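You operate a simulated robot arm through the tools that you are given. There is no shell and no other tool. Be economical: measure what you need, move in short steps, check, and stop when the job is done.

You run a simulated two-armed robot. Do the job below in one go: nothing can be reset, and whatever is moved stays where it is left.

TASK
Pick up the socket wrench from the top of the short bench with one hand, pass it to the other hand and put it on the shelf of the short bench.

Only the result counts: the job must be done as asked and must still hold three seconds after the hand-in. Knocking over, shifting, dropping, spilling or breaking anything else fails it.

THE ROBOT
Two 7-joint arms with four-finger grippers on one trunk, on a base that drives. Base frame: it is fixed to the floor where the robot stands at the start and does not move with it; the origin is under the middle of the robot, x ahead of it, y to its left, z up; the surface under the hand at the start is at about z = 860. Units: mm, degrees, N and s.
The left shoulder is at the start at [40, 181, 1154], the right one opposite. With the tool pointing down near the work surface each hand reaches from about 320 to 840 mm from the robot's upright axis, wherever it stands, measured 20 degrees to its own side. Places, roughly: shelf of the short bench [400, -100, 300]. Payload 3.67 kg a hand.
Tool frame (each hand has its own): the origin (TCP) lies between the finger pads and is the grasp point; the fingertips stand 28 mm ahead of it; z points along the fingers, y is the line along which they close. The gripper opens to 112 mm. The gripper's body begins 73 mm behind the TCP.
Orientation is that of the tool frame in the base frame, as [roll, pitch, yaw] about the fixed x, y, z axes, in that order (R = Rz(yaw) Ry(pitch) Rx(roll)). With the fingers straight down and closing along the base's y, the tool's x points along the base's -x, its y along +y and its z along -z.

THE INTERFACE
- The arms move only by the tool step_arm. It takes "left_motion", "right_motion" or both (then of equal length, played together; a hand with none holds still); each is one flat list of numbers, 7 for each row, row after row: the turn, a rotation vector about the base's x, y, z in degrees, then the shift along the base's x, y, z in mm, then the opening, from 0 (shut) to 1 (fully open). In form: [ax, ay, az, tx, ty, tz, jaw, ax, ay, az, tx, ty, tz, jaw, ...]. A call has 1 to 10 rows; each row shifts and turns the commanded pose from where the row before left it. A row lasts 0.2 s, in which the tool goes at most 50 mm and 8.6 degrees; a call with a longer step from one row to the next is refused whole, and so is a gripper value outside its range. A pose out of reach is approached as far as the arm can. The call stops where the force on the tool passes 40 N (or 10 N more than at its start, if that is more) or the arm is blocked; 0.2 s more then pass. Each finger halts on what it meets, pressing with about 31 N; the grip force reading is that of the motor and also rises with nothing between the fingers. The clock runs only during rows and for 0.2 s after the last one: add rows that do not move to give the fingers time. The reply holds the time, the measured pose of the TCP, the force on the tool along the base axes, the opening and the grip force, in the units named above and with some noise, with the torque about the TCP (base axes, N m) and any sound that the robot's microphone picked up.
- Cameras (640 x 400 px; columns grow to the right, rows downward): "scene" is now at [111, 0.3, 1377.2]; the picture's right is [-0.07, -1.00, 0.00], its down [-0.72, 0.05, -0.69] and it looks along [0.69, -0.05, -0.73] (base axes); focal length 214 px, centre (320, 200). "left" rides on the left gripper at [60, 18, -104] in its tool frame; the picture's right is [-0.29, 0.96, 0.00], its down [-0.80, -0.24, -0.55] and it looks along [-0.53, -0.16, 0.83] (tool axes); focal length 234 px, centre (320, 200). "right" rides on the right gripper at [60, -18, -104] in its tool frame; the picture's right is [0.29, 0.96, 0.00], its down [-0.80, 0.24, -0.55] and it looks along [-0.53, 0.16, 0.83] (tool axes); focal length 234 px, centre (320, 200). There is no depth. A picture from a camera that has moved, and an enlarged one, comes with that camera's place and axes in the base frame and with its lens. The place of the scene camera against the robot may be out by one fixed shift of up to 18 mm in any direction.
- get_image(camera): a new picture of that camera. No time passes.
- raise_lower(by): slides the trunk up (or, below 0, down) by that many mm; the arms and the scene camera ride with it, the base frame stays. It gives what a move gives, with no picture.
- base_move(legs): drives the robot by 1 to 6 legs, each [ahead, left, turn to the left] in mm, mm and degrees, along the robot's own axes; the way and the turn of a leg run together, so that a leg with both is an arc; at most 1500 mm and 180 degrees a leg. The arms and the cameras ride along, it lands a little off, and it stops where it bumps. It gives what a move gives.
- head_to(pan, tilt): turns the head with the scene camera to pan (to the left, within 86 degrees either way) and tilt (down, from -29 to 69), counted from straight ahead of the robot. It gives what a move gives.
- zoom(camera, box): a new picture of the part [left, top, right, bottom] of that camera's present view, enlarged. No time passes.
- close_job(): hands the job in; it is judged then, once.

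Go step by step. Nothing tells you exact positions but the pictures and the camera data: compare them with the known pose of the tool, close in by small moves and look again before you grip or let go. The budget is 120 turns and 88 pictures, counting those below and the enlarged ones. Unless the task says otherwise, let go and move clear before handing in, and close with one line.

The tools are called after "Call:" as a command line: name --argument value ..., lists and objects as JSON in quotes. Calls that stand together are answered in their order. step_arm: Moves the arms, as the interface text tells. Its arguments: {"type":"object","properties":{"left_motion":{"type":"array","items":{"type":"number"}},"right_motion":{"type":"array","items":{"type":"number"}}},"required":[]} The other tools are called the same way: raise_lower (by) slides the trunk up or down; base_move (legs) drives the base; head_to (pan, tilt) turns the head that bears the scene camera; get_image (camera) takes a picture; zoom (camera, box) takes an enlarged picture of a part of a camera's view; close_job () hands the job in.

At the start:

```text
t: 0.0
left_tcp_pos: [491.4, 128.8, 1130.1]
left_orientation: [180.0, 0.0, -179.9]
left_contact_force: [-0.4, 0.2, 0.9]
left_moment: [0.04, -0.02, 0.02]
left_finger_gap: 112.0
left_gripper_force: 0.1
right_tcp_pos: [529.7, -249.4, 1084.2]
right_orientation: [-179.9, 0.0, 180.0]
right_contact_force: [0.2, -0.3, -0.3]
right_moment: [-0.02, -0.01, 0.0]
right_finger_gap: 112.1
right_gripper_force: 0.1
trunk travel left (down, up): [-275.0, 239.0]
robot x, y, heading: [-0.7, 0.9, 0.3]
head pan, tilt: [-4.1, 46.5]
```

scene: 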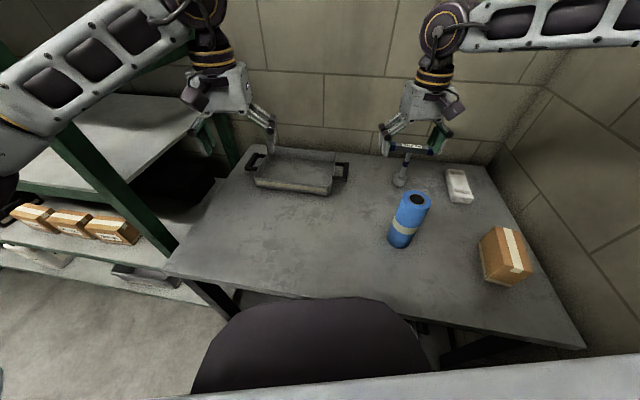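
right: 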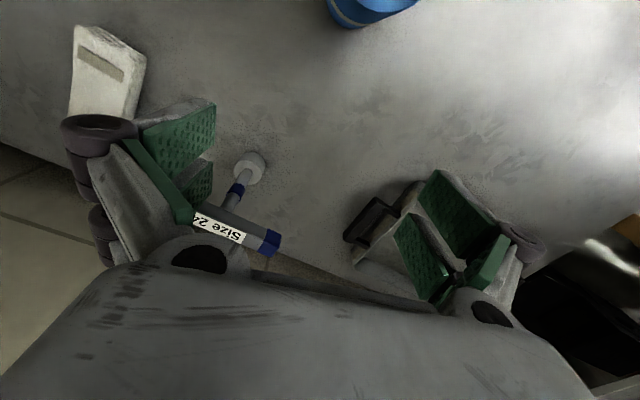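
left: 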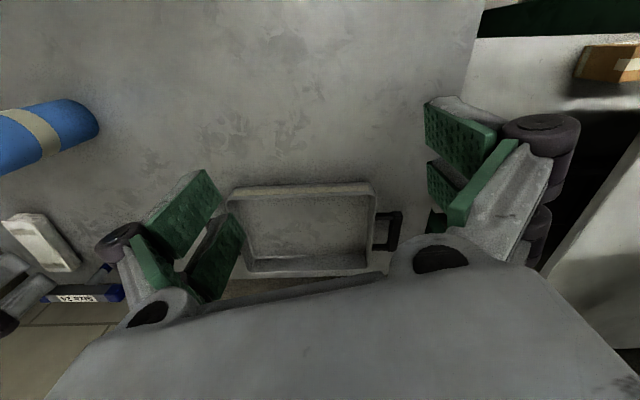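

The wrench with the "Size 24" label seems to be under and beyond the right gripper, near the back wall. I'll look more closely at it first.

Call:
zoom --camera "scene" --box '[340, 120, 500, 220]'

Call:
zoom --camera "right" --box '[140, 120, 340, 280]'

Call:
head_to --pan 0 --tilt 69

Call:
get_image --camera "scene"

```text
4.00 times, centred on (420, 170) of scene
camera zoom: at [111.0, 0.3, 1377.2], right [-0.07, -1.0, 0.0], down [-0.72, 0.05, -0.69], along [0.69, -0.05, -0.73], focal length 858 px, centre (-80, 320)
```

zoom: 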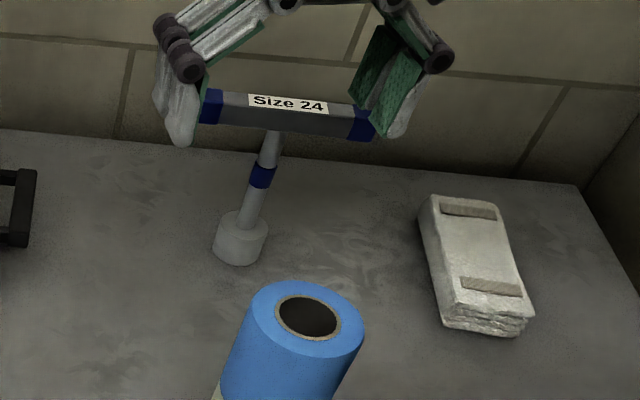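

```text
2.50 times, centred on (240, 200) of right
camera zoom: at [468.0, -268.5, 1187.4], right [-0.29, 0.96, 0.0], down [0.8, 0.24, 0.55], along [0.53, 0.16, -0.83], focal length 585 px, centre (520, 200)
```

zoom: 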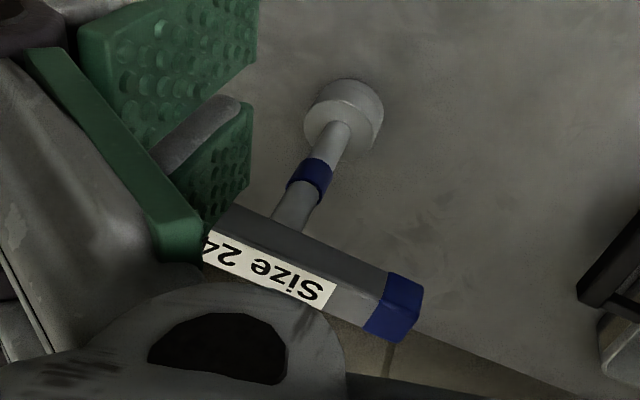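

```text
t: 0.9
left_tcp_pos: [490.0, 129.1, 1127.9]
left_orientation: [180.0, 0.0, -179.9]
left_contact_force: [-0.1, 0.4, 0.2]
left_moment: [-0.02, 0.0, 0.03]
left_finger_gap: 112.1
left_gripper_force: 0.2
right_tcp_pos: [529.1, -249.8, 1083.7]
right_orientation: [179.9, 0.0, 180.0]
right_contact_force: [0.2, -0.8, 0.0]
right_moment: [-0.01, 0.0, -0.04]
right_finger_gap: 112.0
right_gripper_force: 0.0
trunk travel left (down, up): [-275.0, 239.0]
robot x, y, heading: [-4.1, -0.2, -0.0]
head pan, tilt: [0.0, 68.8]
```

```text
82 pictures are left
camera scene: at [87.1, 6.0, 1350.4], right [0.0, -1.0, 0.0], down [-0.93, 0.0, -0.36], along [0.36, 0.0, -0.93], focal length 214 px, centre (320, 200)
```

scene: 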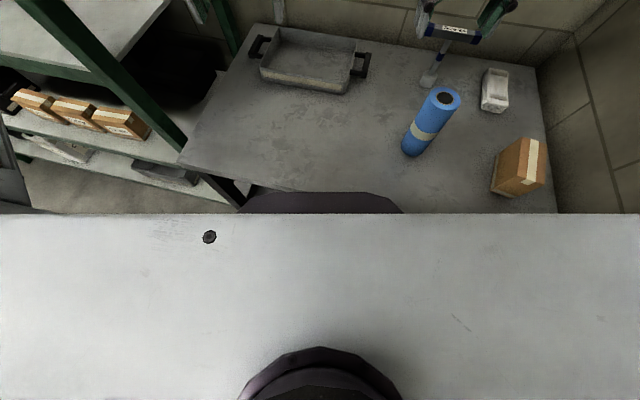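

The wrench is a T-handle standing upright on its socket at about [641, -312], with its bar near z≈1018 running about 14° off the y axis. I'll raise the right hand and turn it so its fingers close across the bar, then look again.

Call:
step_arm --right_motion '[0, 0, 0, 0, 0, 40, 1, 0, 0, 8.4, 5, -5, 0, 1, 0, 0, 8.4, 5, -5, 0, 1, 0, 0, 8.4, 5, -5, 0, 1, 0, 0, 8.4, 5, -5, 0, 1, 0, 0, 8.4, 5, -5, 0, 1, 0, 0, 8.4, 5, -5, 0, 1, 0, 0, 8.4, 5, -5, 0, 1, 0, 0, 8.4, 5, -5, 0, 1, 0, 0, 8.4, 5, -5, 0, 1]'

Call:
head_to --pan -20 --tilt 40

Call:
get_image --camera "right"

Call:
get_image --camera "scene"

```text
t: 3.1
left_tcp_pos: [489.2, 130.3, 1129.4]
left_orientation: [-179.9, 0.0, -179.8]
left_contact_force: [-0.8, 0.1, 0.9]
left_moment: [-0.03, 0.0, 0.01]
left_finger_gap: 112.0
left_gripper_force: 0.0
right_tcp_pos: [368.6, -100.1, 1129.0]
right_orientation: [-179.6, -0.3, -105.2]
right_contact_force: [-0.3, 1.0, 0.1]
right_moment: [-0.06, 0.0, -0.01]
right_finger_gap: 111.8
right_gripper_force: 0.2
right hand out of reach, approached as far as the arm can: row 6, 7, 8, 9, 10
trunk travel left (down, up): [-275.0, 239.0]
robot x, y, heading: [0.6, -4.8, 0.2]
head pan, tilt: [0.0, 68.8]
```

```text
t: 4.0
left_tcp_pos: [490.3, 128.5, 1129.7]
left_orientation: [180.0, -0.1, -179.9]
left_contact_force: [-0.3, -0.4, 0.5]
left_moment: [0.0, 0.0, 0.0]
left_finger_gap: 111.8
left_gripper_force: 0.1
right_tcp_pos: [367.2, -102.2, 1127.4]
right_orientation: [-179.6, -0.2, -105.4]
right_contact_force: [-0.5, -0.3, -0.3]
right_moment: [-0.02, -0.01, 0.01]
right_finger_gap: 111.9
right_gripper_force: 0.1
trunk travel left (down, up): [-275.0, 239.0]
robot x, y, heading: [0.2, -0.6, 0.0]
head pan, tilt: [-20.0, 40.0]
```

```text
81 pictures are left
camera right: at [368.8, -164.6, 1231.1], right [-1.0, -0.02, -0.01], down [-0.02, 0.84, 0.55], along [-0.01, 0.55, -0.84], focal length 234 px, centre (320, 200)
```

right: 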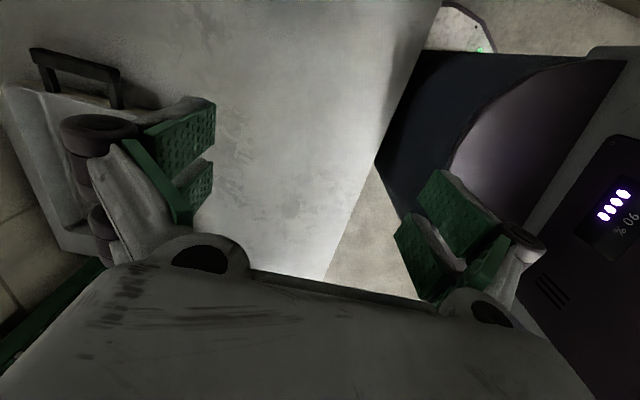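

```text
80 pictures are left
camera scene: at [110.9, -22.8, 1386.5], right [-0.34, -0.94, 0.0], down [-0.6, 0.22, -0.77], along [0.72, -0.26, -0.64], focal length 214 px, centre (320, 200)
```

scene: 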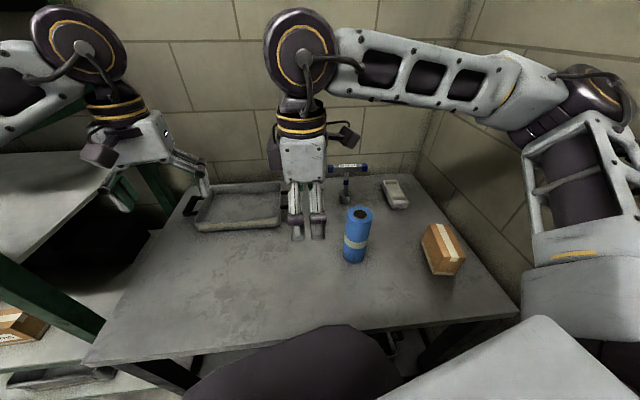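

The +75° turn ran that arm out of its reach, so it pulled back. I'll unwind to the starting pose and turn the other way, raising the trunk for room if it needs it.

Call:
step_arm --right_motion '[0, 0, -8.4, 18, -16, 0, 1, 0, 0, -8.4, 18, -16, 0, 1, 0, 0, -8.4, 18, -16, 0, 1, 0, 0, -8.4, 18, -16, 0, 1, 0, 0, -8.4, 18, -16, 0, 1, 0, 0, -8.4, 18, -16, 0, 1, 0, 0, -8.4, 18, -16, 0, 1, 0, 0, -8.4, 18, -16, 0, 1, 0, 0, -8.4, 18, -19, 0, 1]'

Call:
step_arm --right_motion '[0, 0, -8.5, 0, 0, 0, 1, 0, 0, -8.5, 0, 0, 0, 1, 0, 0, -8.5, 0, 0, 0, 1, 0, 0, -8.5, 0, 0, 0, 1, 0, 0, -8.5, 0, 0, 0, 1, 0, 0, -8.5, 0, 0, 0, 1]'

```text
t: 6.0
left_tcp_pos: [491.2, 128.9, 1129.1]
left_orientation: [-180.0, -0.2, -179.9]
left_contact_force: [0.4, -0.3, -0.2]
left_moment: [0.01, 0.03, 0.0]
left_finger_gap: 112.1
left_gripper_force: 0.1
right_tcp_pos: [532.1, -250.3, 1124.8]
right_orientation: [-180.0, 0.0, 179.8]
right_contact_force: [0.3, -0.3, 0.5]
right_moment: [-0.01, -0.01, 0.02]
right_finger_gap: 112.2
right_gripper_force: 0.1
trunk travel left (down, up): [-275.0, 239.0]
robot x, y, heading: [-2.7, -1.0, -0.1]
head pan, tilt: [-20.0, 40.0]
```

```text
t: 7.4
left_tcp_pos: [489.9, 128.0, 1130.5]
left_orientation: [180.0, 0.0, -180.0]
left_contact_force: [-0.9, 0.8, 0.5]
left_moment: [-0.02, 0.01, 0.02]
left_finger_gap: 112.4
left_gripper_force: 0.1
right_tcp_pos: [531.5, -250.7, 1126.2]
right_orientation: [180.0, 0.1, 128.7]
right_contact_force: [-0.5, 0.2, -0.1]
right_moment: [0.02, 0.01, 0.0]
right_finger_gap: 111.7
right_gripper_force: 0.0
trunk travel left (down, up): [-275.0, 239.0]
robot x, y, heading: [-2.3, 0.8, 0.3]
head pan, tilt: [-20.0, 40.0]
```

Turning this way works. I'll go on to a yaw of about 75.5°.

Call:
step_arm --right_motion '[0, 0, -7.6, 10, 0, 0, 1, 0, 0, -7.6, 10, 0, 0, 1, 0, 0, -7.6, 10, 0, 0, 1, 0, 0, -7.6, 10, 0, 0, 1, 0, 0, -7.6, 10, 0, 0, 1, 0, 0, -7.6, 10, 0, 0, 1, 0, 0, -7.6, 10, 0, 0, 1]'

Call:
get_image --camera "right"

Call:
get_image --camera "scene"

```text
t: 9.0
left_tcp_pos: [491.7, 129.1, 1130.3]
left_orientation: [-179.9, -0.1, -180.0]
left_contact_force: [0.7, -0.3, -0.1]
left_moment: [0.0, 0.01, 0.0]
left_finger_gap: 112.1
left_gripper_force: 0.0
right_tcp_pos: [603.2, -248.8, 1126.7]
right_orientation: [-179.9, 0.0, 75.7]
right_contact_force: [0.6, -0.6, -0.1]
right_moment: [0.0, 0.01, -0.01]
right_finger_gap: 112.2
right_gripper_force: 0.1
trunk travel left (down, up): [-275.0, 239.0]
robot x, y, heading: [-2.4, 0.9, -0.1]
head pan, tilt: [-20.0, 40.0]
```

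```text
79 pictures are left
camera right: at [598.9, -187.1, 1230.2], right [1.0, 0.04, 0.0], down [0.03, -0.83, 0.55], along [0.02, -0.55, -0.83], focal length 234 px, centre (320, 200)
```

right: 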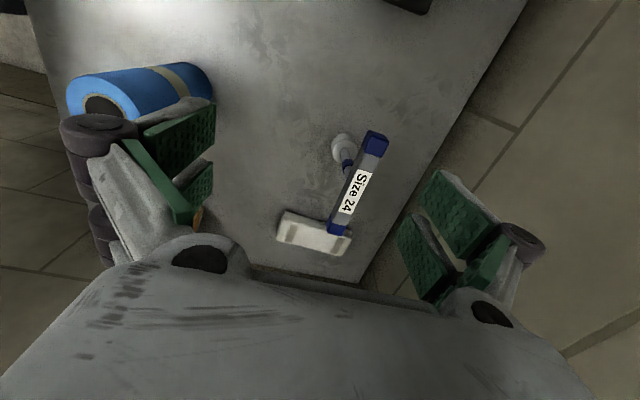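

```text
78 pictures are left
camera scene: at [111.6, -23.1, 1386.5], right [-0.34, -0.94, 0.0], down [-0.6, 0.22, -0.77], along [0.72, -0.26, -0.64], focal length 214 px, centre (320, 200)
```

scene: 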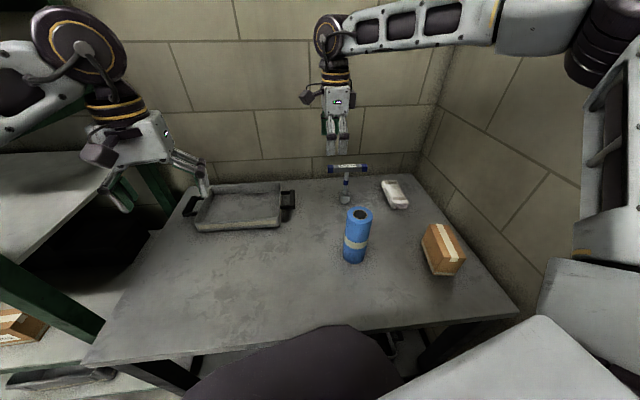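

The bar centre works out at about [640, -310], with the ends near z≈1022, and the gripper's yaw matches it. I'll move above it.

Call:
step_arm --right_motion '[0, 0, 0, 19, -31, 0, 1, 0, 0, 0.8, 18, -30, 0, 1, 0, 0, 0, 0, 0, -30, 1, 0, 0, 0, 0, 0, -26, 1]'

Call:
get_image --camera "right"

Call:
zoom --camera "scene" --box '[270, 100, 430, 220]'

Call:
get_image --camera "left"

```text
t: 10.0
left_tcp_pos: [491.4, 128.8, 1129.6]
left_orientation: [180.0, 0.0, -179.9]
left_contact_force: [0.8, -0.4, -0.8]
left_moment: [-0.02, 0.01, 0.0]
left_finger_gap: 112.0
left_gripper_force: 0.1
right_tcp_pos: [640.0, -310.2, 1070.7]
right_orientation: [-179.8, 0.0, 76.6]
right_contact_force: [-0.7, 0.0, -0.2]
right_moment: [0.0, 0.01, 0.01]
right_finger_gap: 111.8
right_gripper_force: 0.1
trunk travel left (down, up): [-275.0, 239.0]
robot x, y, heading: [-0.6, 2.5, -0.1]
head pan, tilt: [-20.0, 40.0]
```

```text
77 pictures are left
camera right: at [635.4, -249.3, 1173.8], right [1.0, 0.06, 0.0], down [0.05, -0.83, 0.55], along [0.03, -0.55, -0.83], focal length 234 px, centre (320, 200)
```

right: 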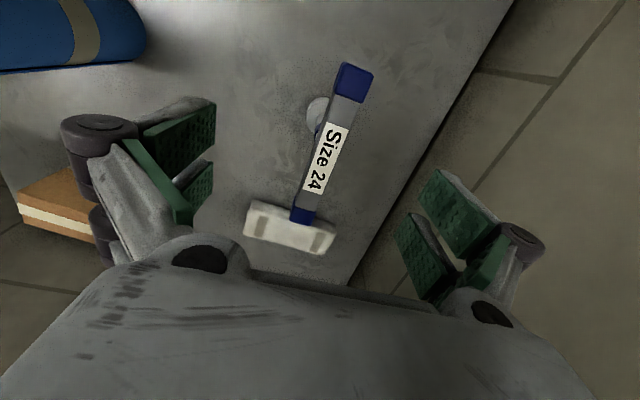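

```text
3.33 times, centred on (350, 160) of scene
camera zoom: at [111.7, -23.6, 1386.4], right [-0.34, -0.94, 0.0], down [-0.6, 0.22, -0.77], along [0.72, -0.26, -0.64], focal length 715 px, centre (220, 333)
```

zoom: 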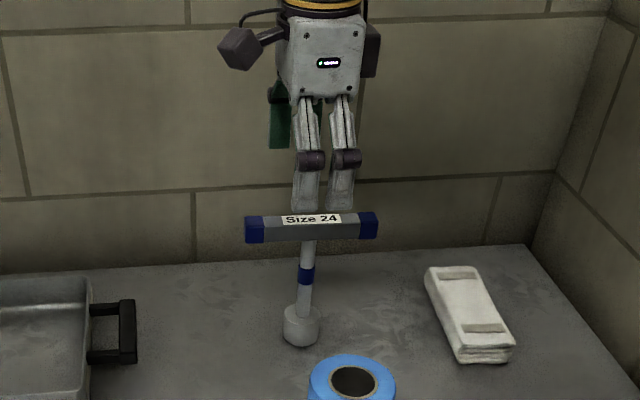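

```text
75 pictures are left
camera left: at [429.9, 146.6, 1233.1], right [0.29, 0.96, 0.0], down [0.8, -0.24, 0.55], along [0.53, -0.16, -0.83], focal length 234 px, centre (320, 200)
```

left: 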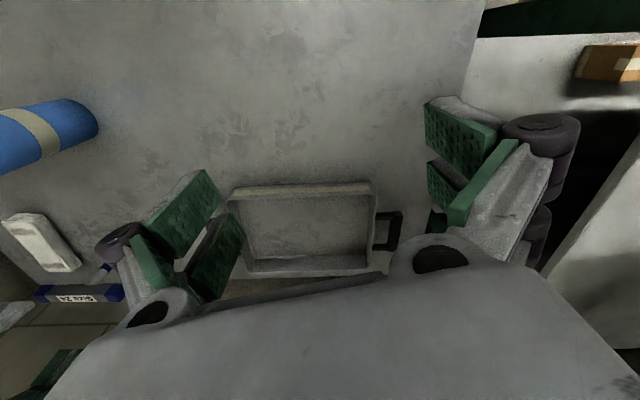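

Triangulating from the three cameras puts the bar's top nearer z≈1005 and its centre at about [643, -322], yaw about 15°. I'll correct for that, straddle the bar and check.

Call:
step_arm --right_motion '[0, 0, -1.5, 3, -12, -15, 1, 0, 0, 0, 0, 0, -25, 1]'

Call:
get_image --camera "right"

Call:
zoom --camera "scene" --box '[310, 140, 390, 220]'

```text
t: 10.6
left_tcp_pos: [489.8, 128.4, 1130.3]
left_orientation: [179.9, -0.1, -179.8]
left_contact_force: [0.2, -0.1, -0.4]
left_moment: [-0.02, -0.02, 0.0]
left_finger_gap: 112.0
left_gripper_force: 0.2
right_tcp_pos: [641.8, -323.5, 1029.5]
right_orientation: [180.0, -0.1, 75.0]
right_contact_force: [0.3, 0.2, -0.5]
right_moment: [0.01, 0.04, -0.03]
right_finger_gap: 111.7
right_gripper_force: 0.0
trunk travel left (down, up): [-275.0, 239.0]
robot x, y, heading: [-0.5, -1.3, -0.1]
head pan, tilt: [-20.0, 40.0]
```

```text
74 pictures are left
camera right: at [639.1, -261.9, 1133.7], right [1.0, 0.03, 0.0], down [0.03, -0.83, 0.55], along [0.02, -0.55, -0.83], focal length 234 px, centre (320, 200)
```

right: 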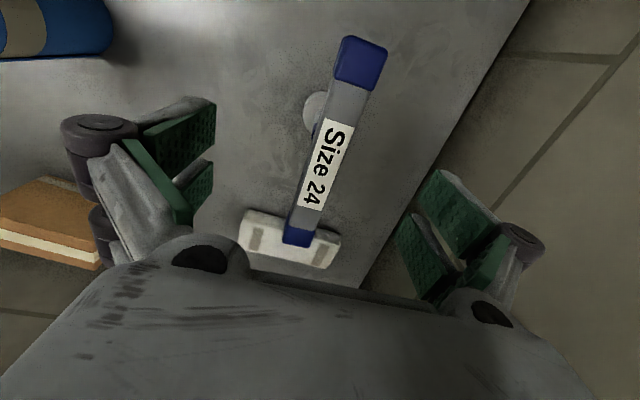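

```text
5.00 times, centred on (350, 180) of scene
camera zoom: at [111.7, -23.1, 1386.5], right [-0.34, -0.94, 0.0], down [-0.6, 0.22, -0.77], along [0.72, -0.26, -0.64], focal length 1072 px, centre (170, 300)
```

zoom: 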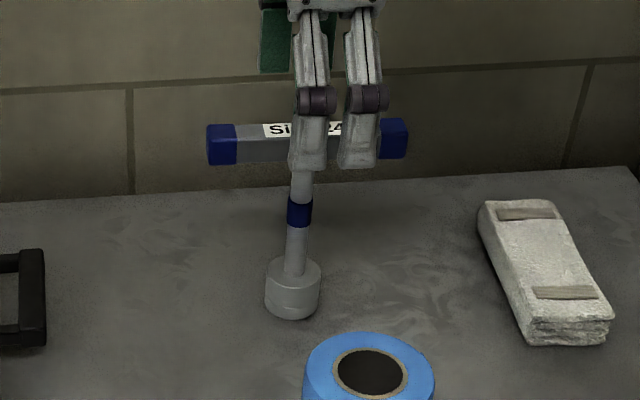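

The bar lies between the fingers, with its centre at about z≈1000. I'll lower 30 mm, close and check the grip.

Call:
step_arm --right_motion '[0, 0, -1, 1, -6, -15, 1, 0, 0, 0, 0, 0, -14, 1, 0, 0, 0, 0, 0, 0, 1]'

Call:
get_image --camera "right"

Call:
zoom --camera "scene" --box '[310, 140, 390, 220]'

```text
t: 11.4
left_tcp_pos: [489.6, 129.1, 1129.9]
left_orientation: [180.0, -0.1, -179.8]
left_contact_force: [-0.3, 0.3, 0.6]
left_moment: [0.0, 0.0, 0.0]
left_finger_gap: 111.7
left_gripper_force: 0.1
right_tcp_pos: [641.2, -329.2, 1002.3]
right_orientation: [179.9, 0.0, 74.1]
right_contact_force: [-1.0, 0.6, -0.8]
right_moment: [-0.02, 0.01, 0.0]
right_finger_gap: 112.0
right_gripper_force: 0.1
trunk travel left (down, up): [-275.0, 239.0]
robot x, y, heading: [2.5, 0.5, -0.0]
head pan, tilt: [-20.0, 40.0]
```

```text
72 pictures are left
camera right: at [640.2, -267.2, 1105.4], right [1.0, 0.01, 0.0], down [0.01, -0.83, 0.55], along [0.01, -0.55, -0.83], focal length 234 px, centre (320, 200)
```

right: 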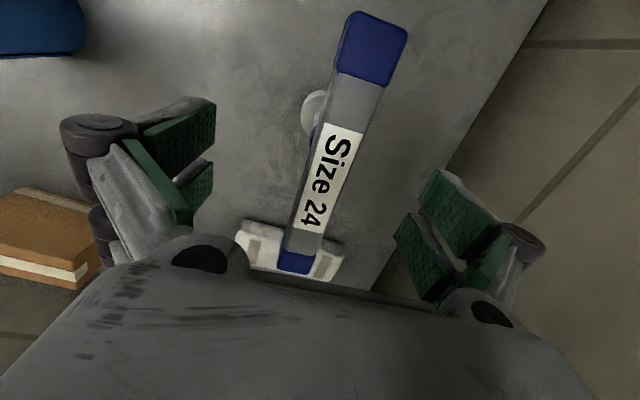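

```text
5.00 times, centred on (350, 180) of scene
camera zoom: at [110.7, -23.1, 1386.6], right [-0.34, -0.94, 0.0], down [-0.6, 0.22, -0.77], along [0.72, -0.26, -0.64], focal length 1072 px, centre (170, 300)
```

zoom: 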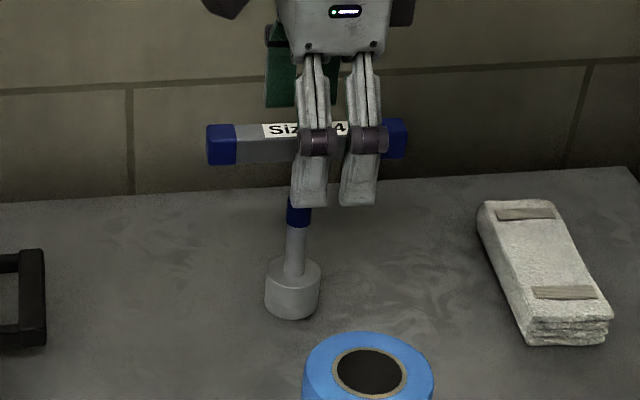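

The bar is centred between the fingers. I'll close them now.

Call:
step_arm --right_motion '[0, 0, -1, 1.5, 0, 0, 0.5, 0, 0, 0, 0, 0, 0, 0.3, 0, 0, 0, 0, 0, 0, 0, 0, 0, 0, 0, 0, 0, 0, 0, 0, 0, 0, 0, 0, 0]'

Call:
get_image --camera "right"

Call:
zoom --camera "scene" --box '[310, 140, 390, 220]'

```text
t: 12.6
left_tcp_pos: [490.4, 129.0, 1129.9]
left_orientation: [179.9, 0.0, -179.9]
left_contact_force: [-0.4, 0.6, 0.9]
left_moment: [-0.01, -0.02, 0.01]
left_finger_gap: 112.2
left_gripper_force: 0.0
right_tcp_pos: [643.5, -329.9, 1001.5]
right_orientation: [-180.0, 0.0, 73.1]
right_contact_force: [0.1, -0.6, 0.8]
right_moment: [-0.01, -0.05, 0.0]
right_finger_gap: 19.2
right_gripper_force: 31.3
trunk travel left (down, up): [-275.0, 239.0]
robot x, y, heading: [1.1, -0.3, -0.0]
head pan, tilt: [-20.0, 40.0]
```

```text
70 pictures are left
camera right: at [642.9, -266.8, 1105.5], right [1.0, 0.0, 0.0], down [0.0, -0.83, 0.55], along [0.0, -0.55, -0.83], focal length 234 px, centre (320, 200)
```

right: 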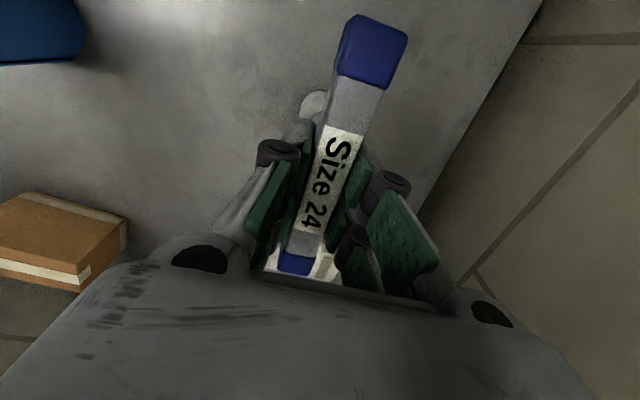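

```text
5.00 times, centred on (350, 180) of scene
camera zoom: at [111.0, -23.1, 1386.5], right [-0.34, -0.94, 0.0], down [-0.6, 0.22, -0.77], along [0.72, -0.26, -0.64], focal length 1072 px, centre (170, 300)
```

zoom: 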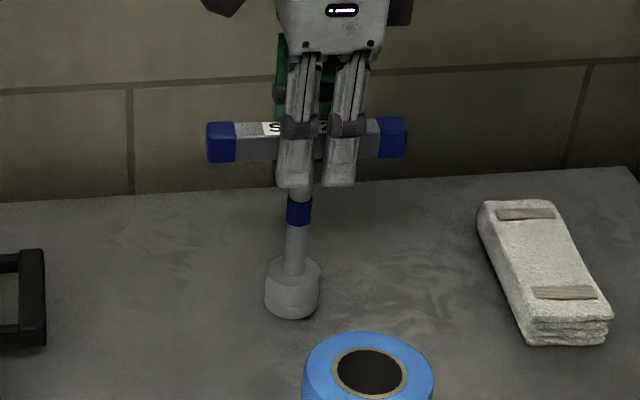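

It's gripped at a 19 mm gap. I'll lift it, then raise the trunk for clearance.

Call:
step_arm --right_motion '[0, 0, 0, 0, 0, 10, 0, 0, 0, 0, 0, 0, 30, 0, 0, 0, 0, 0, 0, 40, 0]'

Call:
raise_lower --by 150

Call:
get_image --camera "scene"

Call:
get_image --camera "right"

```text
t: 13.4
left_tcp_pos: [490.8, 129.4, 1130.1]
left_orientation: [-179.9, 0.0, -179.9]
left_contact_force: [-0.6, -0.1, -0.5]
left_moment: [-0.03, -0.03, -0.02]
left_finger_gap: 112.0
left_gripper_force: 0.2
right_tcp_pos: [643.2, -325.0, 1084.7]
right_orientation: [179.9, -0.1, 73.0]
right_contact_force: [-0.3, -0.5, -3.3]
right_moment: [0.01, 0.01, -0.01]
right_finger_gap: 19.0
right_gripper_force: 31.6
trunk travel left (down, up): [-275.0, 239.0]
robot x, y, heading: [2.2, 0.9, 0.1]
head pan, tilt: [-20.0, 40.0]
```

```text
t: 15.1
left_tcp_pos: [490.2, 129.2, 1279.9]
left_orientation: [180.0, -0.1, -180.0]
left_contact_force: [0.4, -0.5, 0.1]
left_moment: [0.01, 0.0, 0.01]
left_finger_gap: 111.8
left_gripper_force: 0.1
right_tcp_pos: [643.3, -327.5, 1232.8]
right_orientation: [-179.8, 0.0, 73.1]
right_contact_force: [-0.2, -1.0, -3.6]
right_moment: [-0.04, 0.0, 0.01]
right_finger_gap: 18.9
right_gripper_force: 30.9
trunk travel left (down, up): [-425.0, 89.0]
robot x, y, heading: [-2.4, 1.8, -0.2]
head pan, tilt: [-20.0, 40.0]
```

```text
68 pictures are left
camera scene: at [111.5, -23.3, 1536.4], right [-0.34, -0.94, 0.0], down [-0.6, 0.22, -0.77], along [0.72, -0.26, -0.64], focal length 214 px, centre (320, 200)
```

scene: 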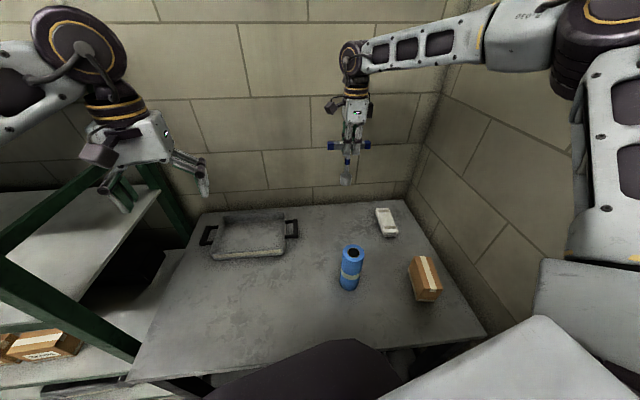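

```text
67 pictures are left
camera right: at [643.0, -265.6, 1336.5], right [1.0, 0.0, 0.0], down [0.0, -0.83, 0.55], along [0.0, -0.55, -0.83], focal length 234 px, centre (320, 200)
```

right: 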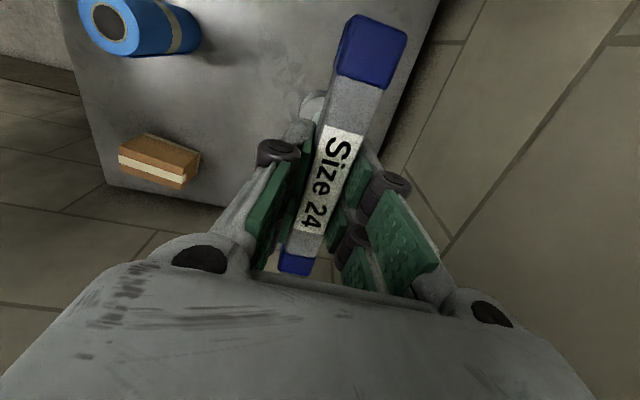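

The wrench is up and weighs about 3.5 N. Next I'll bring it toward the middle while the left hand tilts to point forward and about 30° down.

Call:
step_arm --right_motion '[0, 0, 0, -6, 29, 0, 0, 0, 0, 0, -6, 29, 0, 0, 0, 0, 0, -6, 29, 0, 0, 0, 0, 0, -6, 29, 0, 0, 0, 0, 0, -6, 29, 0, 0, 0, 0, 0, -6, 29, 0, 0, 0, 0, 0, -6, 29, 0, 0]' --left_motion '[0, -8.57, 0, -15, 0, -12, 1, 0, -8.57, 0, -15, 0, -12, 1, 0, -8.57, 0, -15, 0, -12, 1, 0, -8.57, 0, -15, 0, -12, 1, 0, -8.57, 0, -15, 0, -12, 1, 0, -8.57, 0, -15, 0, -12, 1, 0, -8.57, 0, -15, 0, -12, 1]'

Call:
head_to --pan -5 --tilt 30

Call:
get_image --camera "scene"

Call:
get_image --camera "left"

```text
t: 16.7
left_tcp_pos: [465.9, 72.4, 1216.5]
left_orientation: [180.0, 60.0, -179.9]
left_contact_force: [-0.5, 0.1, 0.1]
left_moment: [-0.02, 0.01, 0.02]
left_finger_gap: 111.8
left_gripper_force: 0.1
left hand out of reach, approached as far as the arm can: row 5, 6, 7
right_tcp_pos: [598.7, -128.1, 1233.5]
right_orientation: [-179.9, 0.1, 73.0]
right_contact_force: [0.0, -0.4, -3.2]
right_moment: [-0.02, -0.03, 0.01]
right_finger_gap: 19.1
right_gripper_force: 31.4
right hand out of reach, approached as far as the arm can: row 7
trunk travel left (down, up): [-425.0, 89.0]
robot x, y, heading: [-0.2, -1.2, -0.0]
head pan, tilt: [-20.0, 40.0]
```

```text
t: 17.5
left_tcp_pos: [464.4, 73.2, 1216.2]
left_orientation: [-180.0, 60.0, -179.9]
left_contact_force: [0.0, -0.8, -0.2]
left_moment: [-0.05, 0.0, -0.01]
left_finger_gap: 111.9
left_gripper_force: 0.1
right_tcp_pos: [597.7, -128.8, 1234.0]
right_orientation: [180.0, 0.0, 73.1]
right_contact_force: [-0.3, -0.4, -3.0]
right_moment: [-0.05, 0.02, -0.01]
right_finger_gap: 19.2
right_gripper_force: 31.7
trunk travel left (down, up): [-425.0, 89.0]
robot x, y, heading: [-2.2, -3.3, 0.1]
head pan, tilt: [-5.0, 30.0]
```

```text
66 pictures are left
camera scene: at [121.1, -2.0, 1551.8], right [-0.09, -1.0, 0.0], down [-0.5, 0.04, -0.87], along [0.86, -0.08, -0.5], focal length 214 px, centre (320, 200)
```

scene: 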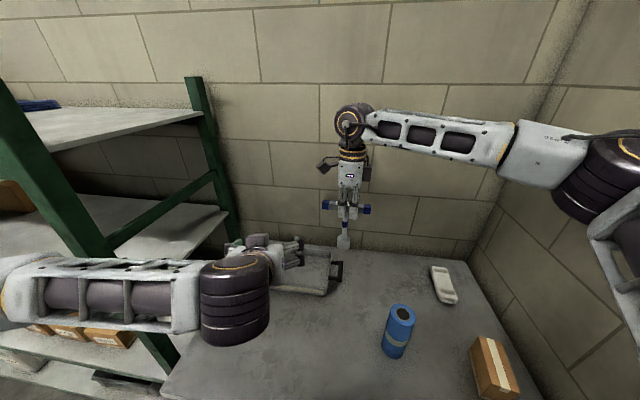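

```text
65 pictures are left
camera left: at [343.8, 90.7, 1215.8], right [0.14, 0.96, 0.25], down [-0.08, -0.24, 0.97], along [0.99, -0.16, 0.04], focal length 234 px, centre (320, 200)
```

left: 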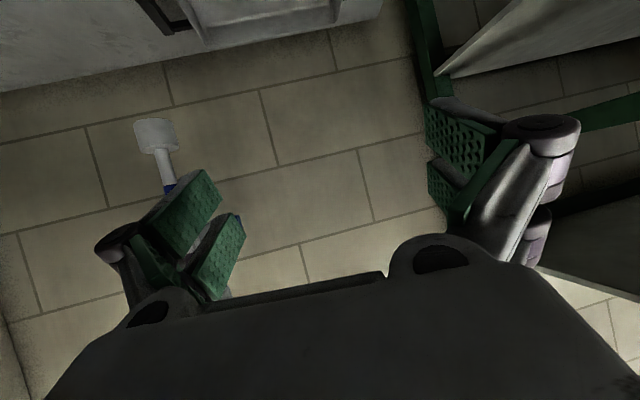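

The left hand is in a good orientation, and the right hand holds the wrench at [598, -128, 1234]. I'll line the left hand up in front of the shaft, below the bar.

Call:
step_arm --left_motion '[0, 0, 0, 4, -38, -9, 1, 0, 0, 0, 4, -38, -9, 1, 0, 0, 0, 4, -38, -9, 1, 0, 0, 0, 4, -38, -9, 1, 0, 0, 0, 4, -38, -9, 1]'

Call:
get_image --camera "left"

Call:
get_image --camera "scene"

```text
t: 18.7
left_tcp_pos: [485.6, -118.7, 1170.3]
left_orientation: [179.9, 60.0, 179.9]
left_contact_force: [0.2, -0.5, 0.3]
left_moment: [0.03, -0.03, 0.05]
left_finger_gap: 112.1
left_gripper_force: 0.0
right_tcp_pos: [598.1, -130.0, 1233.4]
right_orientation: [180.0, -0.2, 73.1]
right_contact_force: [-0.8, -1.0, -3.8]
right_moment: [-0.01, 0.0, 0.03]
right_finger_gap: 19.1
right_gripper_force: 31.0
trunk travel left (down, up): [-425.0, 89.0]
robot x, y, heading: [2.0, 2.1, 0.2]
head pan, tilt: [-5.0, 30.0]
```

```text
64 pictures are left
camera left: at [364.4, -100.5, 1169.7], right [0.14, 0.96, 0.25], down [-0.08, -0.24, 0.97], along [0.99, -0.16, 0.04], focal length 234 px, centre (320, 200)
```

left: 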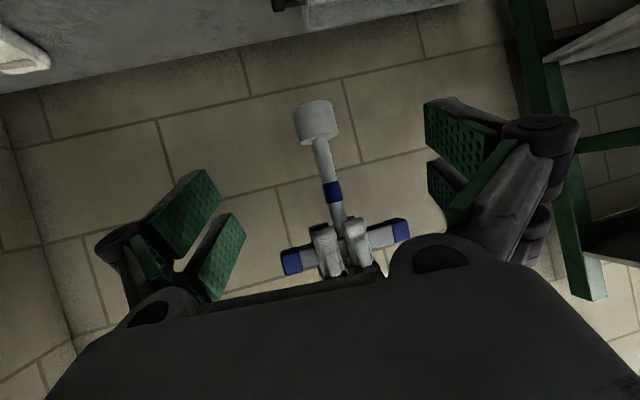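

```text
63 pictures are left
camera scene: at [121.5, -4.5, 1551.7], right [-0.09, -1.0, 0.0], down [-0.5, 0.05, -0.87], along [0.86, -0.07, -0.5], focal length 214 px, centre (320, 200)
```

scene: 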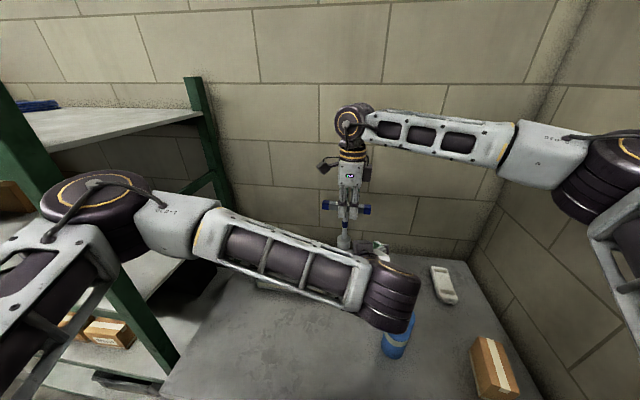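

The shaft's blue ring is dead ahead at y≈-123, z≈1170, and the right fingertips end at about z≈1205. I'll advance around the shaft.

Call:
step_arm --left_motion '[0, 0, 0, 28, -2, -1, 1, 0, 0, 0, 28, -2, -1, 1, 0, 0, 0, 28, 0, 0, 1, 0, 0, 0, 24, 0, 0, 1]'

Call:
get_image --camera "left"

Call:
zoom --camera "scene" --box '[270, 140, 430, 280]'

Call:
get_image --camera "right"

```text
t: 19.7
left_tcp_pos: [594.4, -120.9, 1168.5]
left_orientation: [-179.9, 59.9, -180.0]
left_contact_force: [0.3, 0.4, 0.3]
left_moment: [0.02, 0.05, 0.02]
left_finger_gap: 111.9
left_gripper_force: 0.1
right_tcp_pos: [599.1, -128.1, 1232.3]
right_orientation: [-179.9, 0.0, 73.1]
right_contact_force: [-0.1, 0.3, -3.3]
right_moment: [-0.01, 0.03, -0.01]
right_finger_gap: 19.0
right_gripper_force: 31.3
trunk travel left (down, up): [-425.0, 89.0]
robot x, y, heading: [-2.8, 1.3, 0.2]
head pan, tilt: [-5.0, 30.0]
```

```text
62 pictures are left
camera left: at [473.7, -102.9, 1168.0], right [0.14, 0.96, 0.25], down [-0.08, -0.24, 0.97], along [0.99, -0.16, 0.04], focal length 234 px, centre (320, 200)
```

left: 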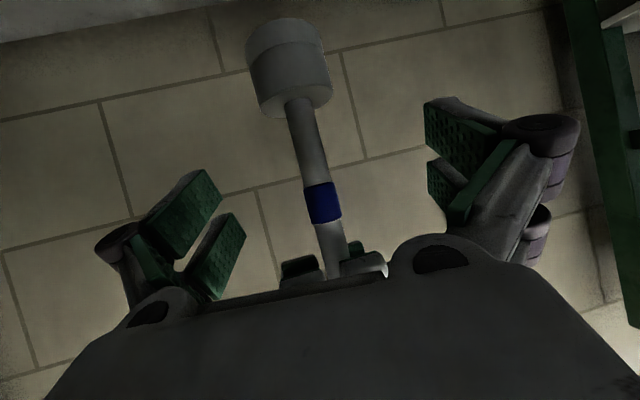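

```text
2.86 times, centred on (350, 210) of scene
camera zoom: at [122.5, -2.3, 1551.7], right [-0.09, -1.0, 0.0], down [-0.5, 0.04, -0.87], along [0.86, -0.08, -0.5], focal length 613 px, centre (234, 171)
```

zoom: 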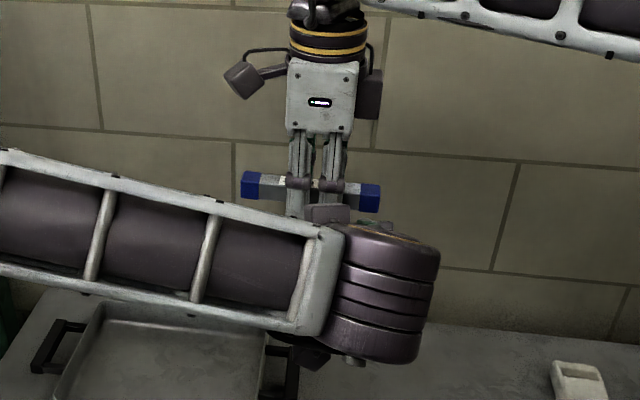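

```text
60 pictures are left
camera right: at [598.4, -67.0, 1336.5], right [1.0, 0.0, 0.0], down [0.0, -0.83, 0.55], along [0.0, -0.55, -0.83], focal length 234 px, centre (320, 200)
```

right: 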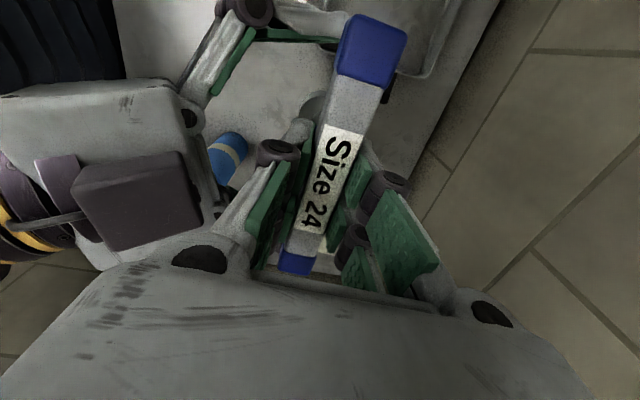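

The shaft is centred between the left pads, so I'll close the left hand.

Call:
step_arm --left_motion '[0, 0, 0, 2, 0, 0, 0.4, 0, 0, 0, 0, 0, 0, 0.2, 0, 0, 0, 0, 0, 0, 0, 0, 0, 0, 0, 0, 0, 0, 0, 0, 0, 0, 0, 0, 0, 0, 0, 0, 0, 0, 0, 0]'

Call:
get_image --camera "left"

```text
t: 21.2
left_tcp_pos: [594.4, -123.6, 1169.7]
left_orientation: [-179.8, 60.0, 179.8]
left_contact_force: [0.3, -5.5, 0.4]
left_moment: [0.64, -0.42, 0.59]
left_finger_gap: 25.2
left_gripper_force: 31.5
right_tcp_pos: [597.0, -124.2, 1234.7]
right_orientation: [-179.9, -0.3, 73.3]
right_contact_force: [-0.5, 5.5, -1.6]
right_moment: [-0.23, 0.48, -0.62]
right_finger_gap: 19.3
right_gripper_force: 30.7
trunk travel left (down, up): [-425.0, 89.0]
robot x, y, heading: [-0.7, -2.2, -0.2]
head pan, tilt: [-5.0, 30.0]
stopped in row 6 (left hand): the force on the tool passed its limit at 41 N (the readings are from after the stop); the commanded pose is now the measured one
```

```text
59 pictures are left
camera left: at [473.4, -104.3, 1168.7], right [0.15, 0.96, 0.25], down [-0.08, -0.24, 0.97], along [0.99, -0.17, 0.04], focal length 234 px, centre (320, 200)
```

left: 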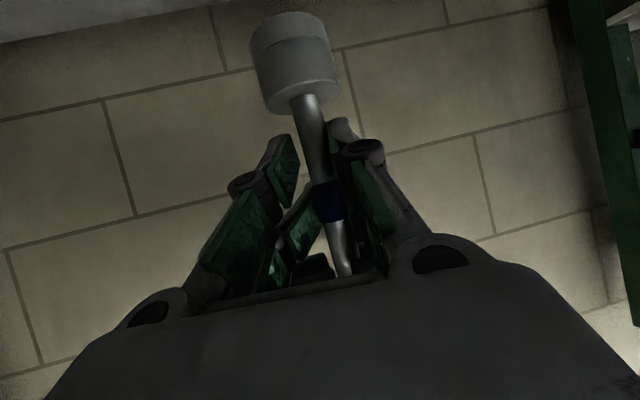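

The left fingers stopped part-way (gap 25 mm) when one pushed on the held shaft. I'll carry on closing so both pads seat.

Call:
step_arm --left_motion '[0, 0, 0, 0, 1.5, 0, 0, 0, 0, 0, 0, 0, 0, 0, 0, 0, 0, 0, 0, 0, 0, 0, 0, 0, 0, 0, 0, 0]'

Call:
get_image --camera "left"

Call:
get_image --camera "right"

```text
t: 22.2
left_tcp_pos: [594.1, -122.4, 1170.5]
left_orientation: [-179.7, 60.1, 179.8]
left_contact_force: [7.7, -23.9, -0.8]
left_moment: [1.02, 0.14, 0.61]
left_finger_gap: 24.9
left_gripper_force: 30.9
right_tcp_pos: [595.9, -123.3, 1234.8]
right_orientation: [-179.8, -0.4, 73.5]
right_contact_force: [-6.9, 23.5, 1.7]
right_moment: [0.45, 0.35, -0.66]
right_finger_gap: 19.2
right_gripper_force: 30.4
trunk travel left (down, up): [-425.0, 89.0]
robot x, y, heading: [2.9, -1.5, 0.0]
head pan, tilt: [-5.0, 30.0]
```

```text
58 pictures are left
camera left: at [473.2, -103.2, 1169.0], right [0.15, 0.96, 0.25], down [-0.08, -0.24, 0.97], along [0.98, -0.17, 0.04], focal length 234 px, centre (320, 200)
```

left: 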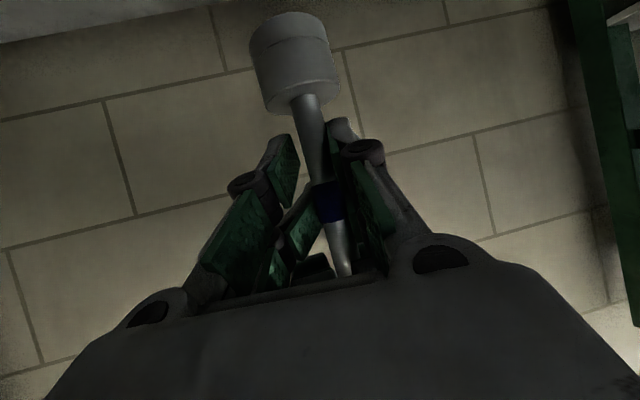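

```text
57 pictures are left
camera right: at [595.4, -62.8, 1338.2], right [1.0, 0.0, 0.0], down [0.0, -0.84, 0.55], along [0.0, -0.55, -0.84], focal length 234 px, centre (320, 200)
```

right: 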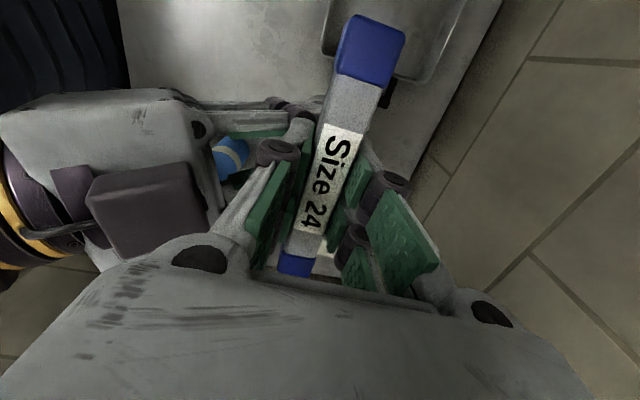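

The forces show the left hand's -y pad carrying the load, so it sits a few mm too far to +y. I'll ease it toward -y in small steps with the jaws held shut.

Call:
step_arm --left_motion '[0, 0, 0, 0, -1, 0, 0, 0, 0, 0, 0, -1, 0, 0, 0, 0, 0, 0, -1, 0, 0, 0, 0, 0, 0, 0, 0, 0]'

```text
t: 23.2
left_tcp_pos: [594.5, -124.6, 1169.0]
left_orientation: [-179.9, 59.9, 179.8]
left_contact_force: [8.1, -17.7, -2.0]
left_moment: [0.75, 0.15, 0.37]
left_finger_gap: 24.7
left_gripper_force: 30.5
right_tcp_pos: [596.8, -125.3, 1233.1]
right_orientation: [-179.9, -0.2, 73.3]
right_contact_force: [-7.7, 18.1, 2.7]
right_moment: [0.31, 0.36, -0.49]
right_finger_gap: 19.3
right_gripper_force: 31.0
trunk travel left (down, up): [-425.0, 89.0]
robot x, y, heading: [-1.1, 0.6, 0.1]
head pan, tilt: [-5.0, 30.0]
```

The right hand moves with the left and the gap stays the same, so the shaft is firmly held on both sides. I'll shift a little more to relieve the stress before releasing.

Call:
step_arm --left_motion '[0, 0, 0, 1, -1.2, 0, 0, 0, 0, 0, 0.5, -1.2, 0, 0, 0, 0, 0, 0, -1.2, 0, 0, 0, 0, 0, 0, 0, 0, 0]'

Call:
zoom --camera "left" --box '[200, 80, 440, 300]'

```text
t: 24.2
left_tcp_pos: [597.2, -128.0, 1168.4]
left_orientation: [-179.9, 60.0, 179.9]
left_contact_force: [-15.8, 14.3, -0.4]
left_moment: [-0.36, -1.14, 0.26]
left_finger_gap: 23.8
left_gripper_force: 31.0
right_tcp_pos: [599.7, -128.9, 1234.0]
right_orientation: [-179.9, 0.0, 73.0]
right_contact_force: [16.1, -15.3, -0.3]
right_moment: [-0.61, 0.14, -0.24]
right_finger_gap: 19.1
right_gripper_force: 30.9
trunk travel left (down, up): [-425.0, 89.0]
robot x, y, heading: [-0.6, -2.1, -0.2]
head pan, tilt: [-5.0, 30.0]
```

```text
1.82 times, centred on (320, 190) of left
camera zoom: at [475.1, -108.7, 1168.4], right [0.15, 0.96, 0.25], down [-0.08, -0.24, 0.97], along [0.99, -0.16, 0.04], focal length 426 px, centre (320, 218)
```

zoom: 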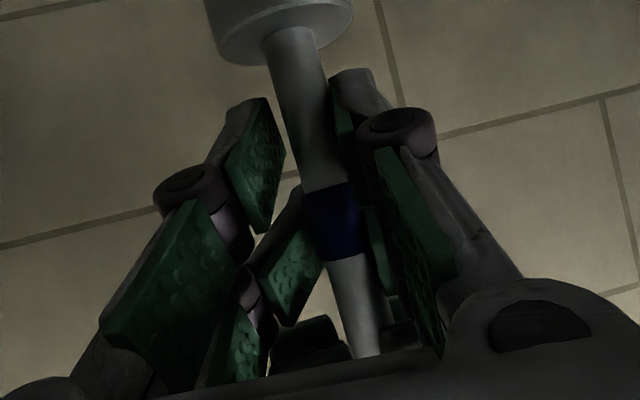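

The jaws seem clamped on the ring. I'll balance the leftover force and test the hold by lifting the left hand slightly to see if the load transfers.

Call:
step_arm --left_motion '[0, 0, 0, -0.8, 1, 0, 0, 0, 0, 0, 0, 0, 1.5, 0, 0, 0, 0, 0, 0, 0, 0]'

```text
t: 25.0
left_tcp_pos: [595.2, -127.1, 1169.2]
left_orientation: [-179.9, 59.8, 179.8]
left_contact_force: [-9.6, 15.7, -10.6]
left_moment: [-0.38, -0.83, 0.62]
left_finger_gap: 21.1
left_gripper_force: 30.8
right_tcp_pos: [598.9, -125.7, 1235.1]
right_orientation: [-179.9, -0.3, 73.3]
right_contact_force: [10.0, -14.9, 10.2]
right_moment: [-0.52, 0.21, -0.57]
right_finger_gap: 19.5
right_gripper_force: 30.8
trunk travel left (down, up): [-425.0, 89.0]
robot x, y, heading: [-1.9, -2.5, 0.3]
head pan, tilt: [-5.0, 30.0]
```

The vertical load transfers, so the grip is real, and the jaws are settling (gap 21 mm). I'll relieve the stress once more and let it settle.

Call:
step_arm --left_motion '[0, 0, 0, 0, 1, -0.8, 0, 0, 0, 0, -0.6, 0.4, 0, 0, 0, 0, 0, 0, 0, 0, 0, 0, 0, 0, 0, 0, 0, 0]'

Call:
zoom --camera "left" --box '[200, 80, 440, 300]'

```text
t: 26.0
left_tcp_pos: [594.7, -126.9, 1170.5]
left_orientation: [-179.7, 59.9, 179.8]
left_contact_force: [-1.1, 3.4, -19.6]
left_moment: [-0.02, -0.22, 0.52]
left_finger_gap: 20.3
left_gripper_force: 30.8
right_tcp_pos: [596.3, -124.4, 1233.9]
right_orientation: [-179.9, -0.5, 73.4]
right_contact_force: [0.4, -4.3, 19.7]
right_moment: [-0.27, 0.26, -0.48]
right_finger_gap: 19.2
right_gripper_force: 30.9
trunk travel left (down, up): [-425.0, 89.0]
robot x, y, heading: [-0.5, -2.2, 0.1]
head pan, tilt: [-5.0, 30.0]
```

```text
1.82 times, centred on (320, 190) of left
camera zoom: at [473.3, -106.7, 1169.4], right [0.15, 0.96, 0.25], down [-0.08, -0.24, 0.97], along [0.99, -0.17, 0.04], focal length 426 px, centre (320, 218)
```

zoom: 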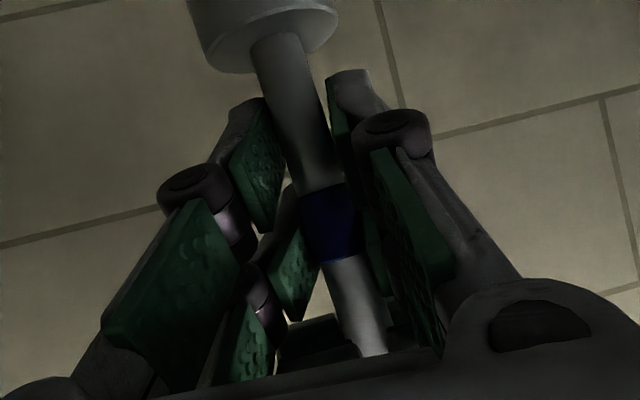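

The shaft is aligning with the left pads (gap 20 mm). I'll lower the left a touch to relieve the vertical force, then open the right hand slightly.

Call:
step_arm --left_motion '[0, 0, 0, 0, 0, -1.2, 0, 0, 0, 0, 0, 0, 0, 0, 0, 0, 0, 0, 0, 0, 0, 0, 0, 0, 0, 0, 0, 0]' --right_motion '[0, 0, 0, 0, 0, 0, 0, 0, 0, 0, 0, 0, 0, 0.22, 0, 0, 0, 0, 0, 0, 0.35, 0, 0, 0, 0, 0, 0, 0.45]'

Call:
get_image --camera "right"

Call:
get_image --camera "left"

```text
t: 27.0
left_tcp_pos: [596.5, -126.9, 1171.9]
left_orientation: [-179.7, 60.1, 179.9]
left_contact_force: [-8.1, -11.2, -0.4]
left_moment: [0.34, -0.22, 0.23]
left_finger_gap: 13.2
left_gripper_force: 30.5
right_tcp_pos: [596.8, -124.9, 1231.9]
right_orientation: [-179.9, -0.1, 73.4]
right_contact_force: [7.2, 10.5, -2.0]
right_moment: [0.32, -0.25, -0.24]
right_finger_gap: 51.8
right_gripper_force: 0.1
trunk travel left (down, up): [-425.0, 89.0]
robot x, y, heading: [-0.0, 0.8, -0.1]
head pan, tilt: [-5.0, 30.0]
```

```text
54 pictures are left
camera right: at [596.1, -63.8, 1336.2], right [1.0, 0.0, 0.0], down [0.0, -0.84, 0.55], along [0.0, -0.55, -0.84], focal length 234 px, centre (320, 200)
```

right: 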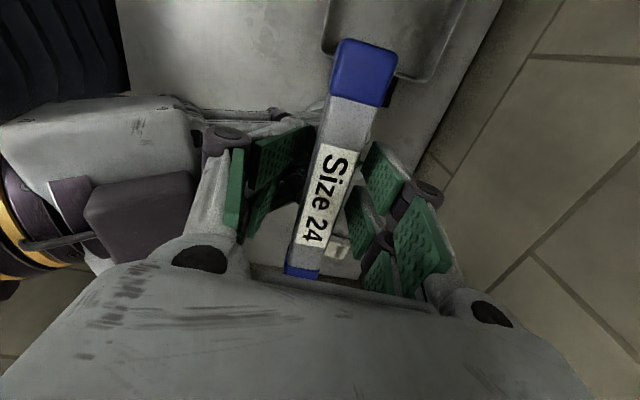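

```text
53 pictures are left
camera left: at [474.3, -107.6, 1170.2], right [0.15, 0.96, 0.25], down [-0.09, -0.24, 0.97], along [0.98, -0.17, 0.05], focal length 234 px, centre (320, 200)
```

left: 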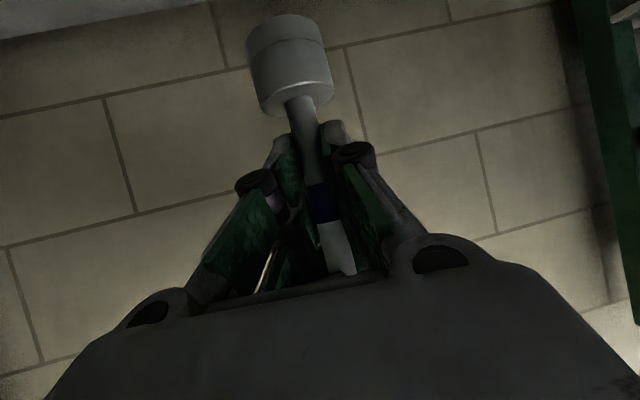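

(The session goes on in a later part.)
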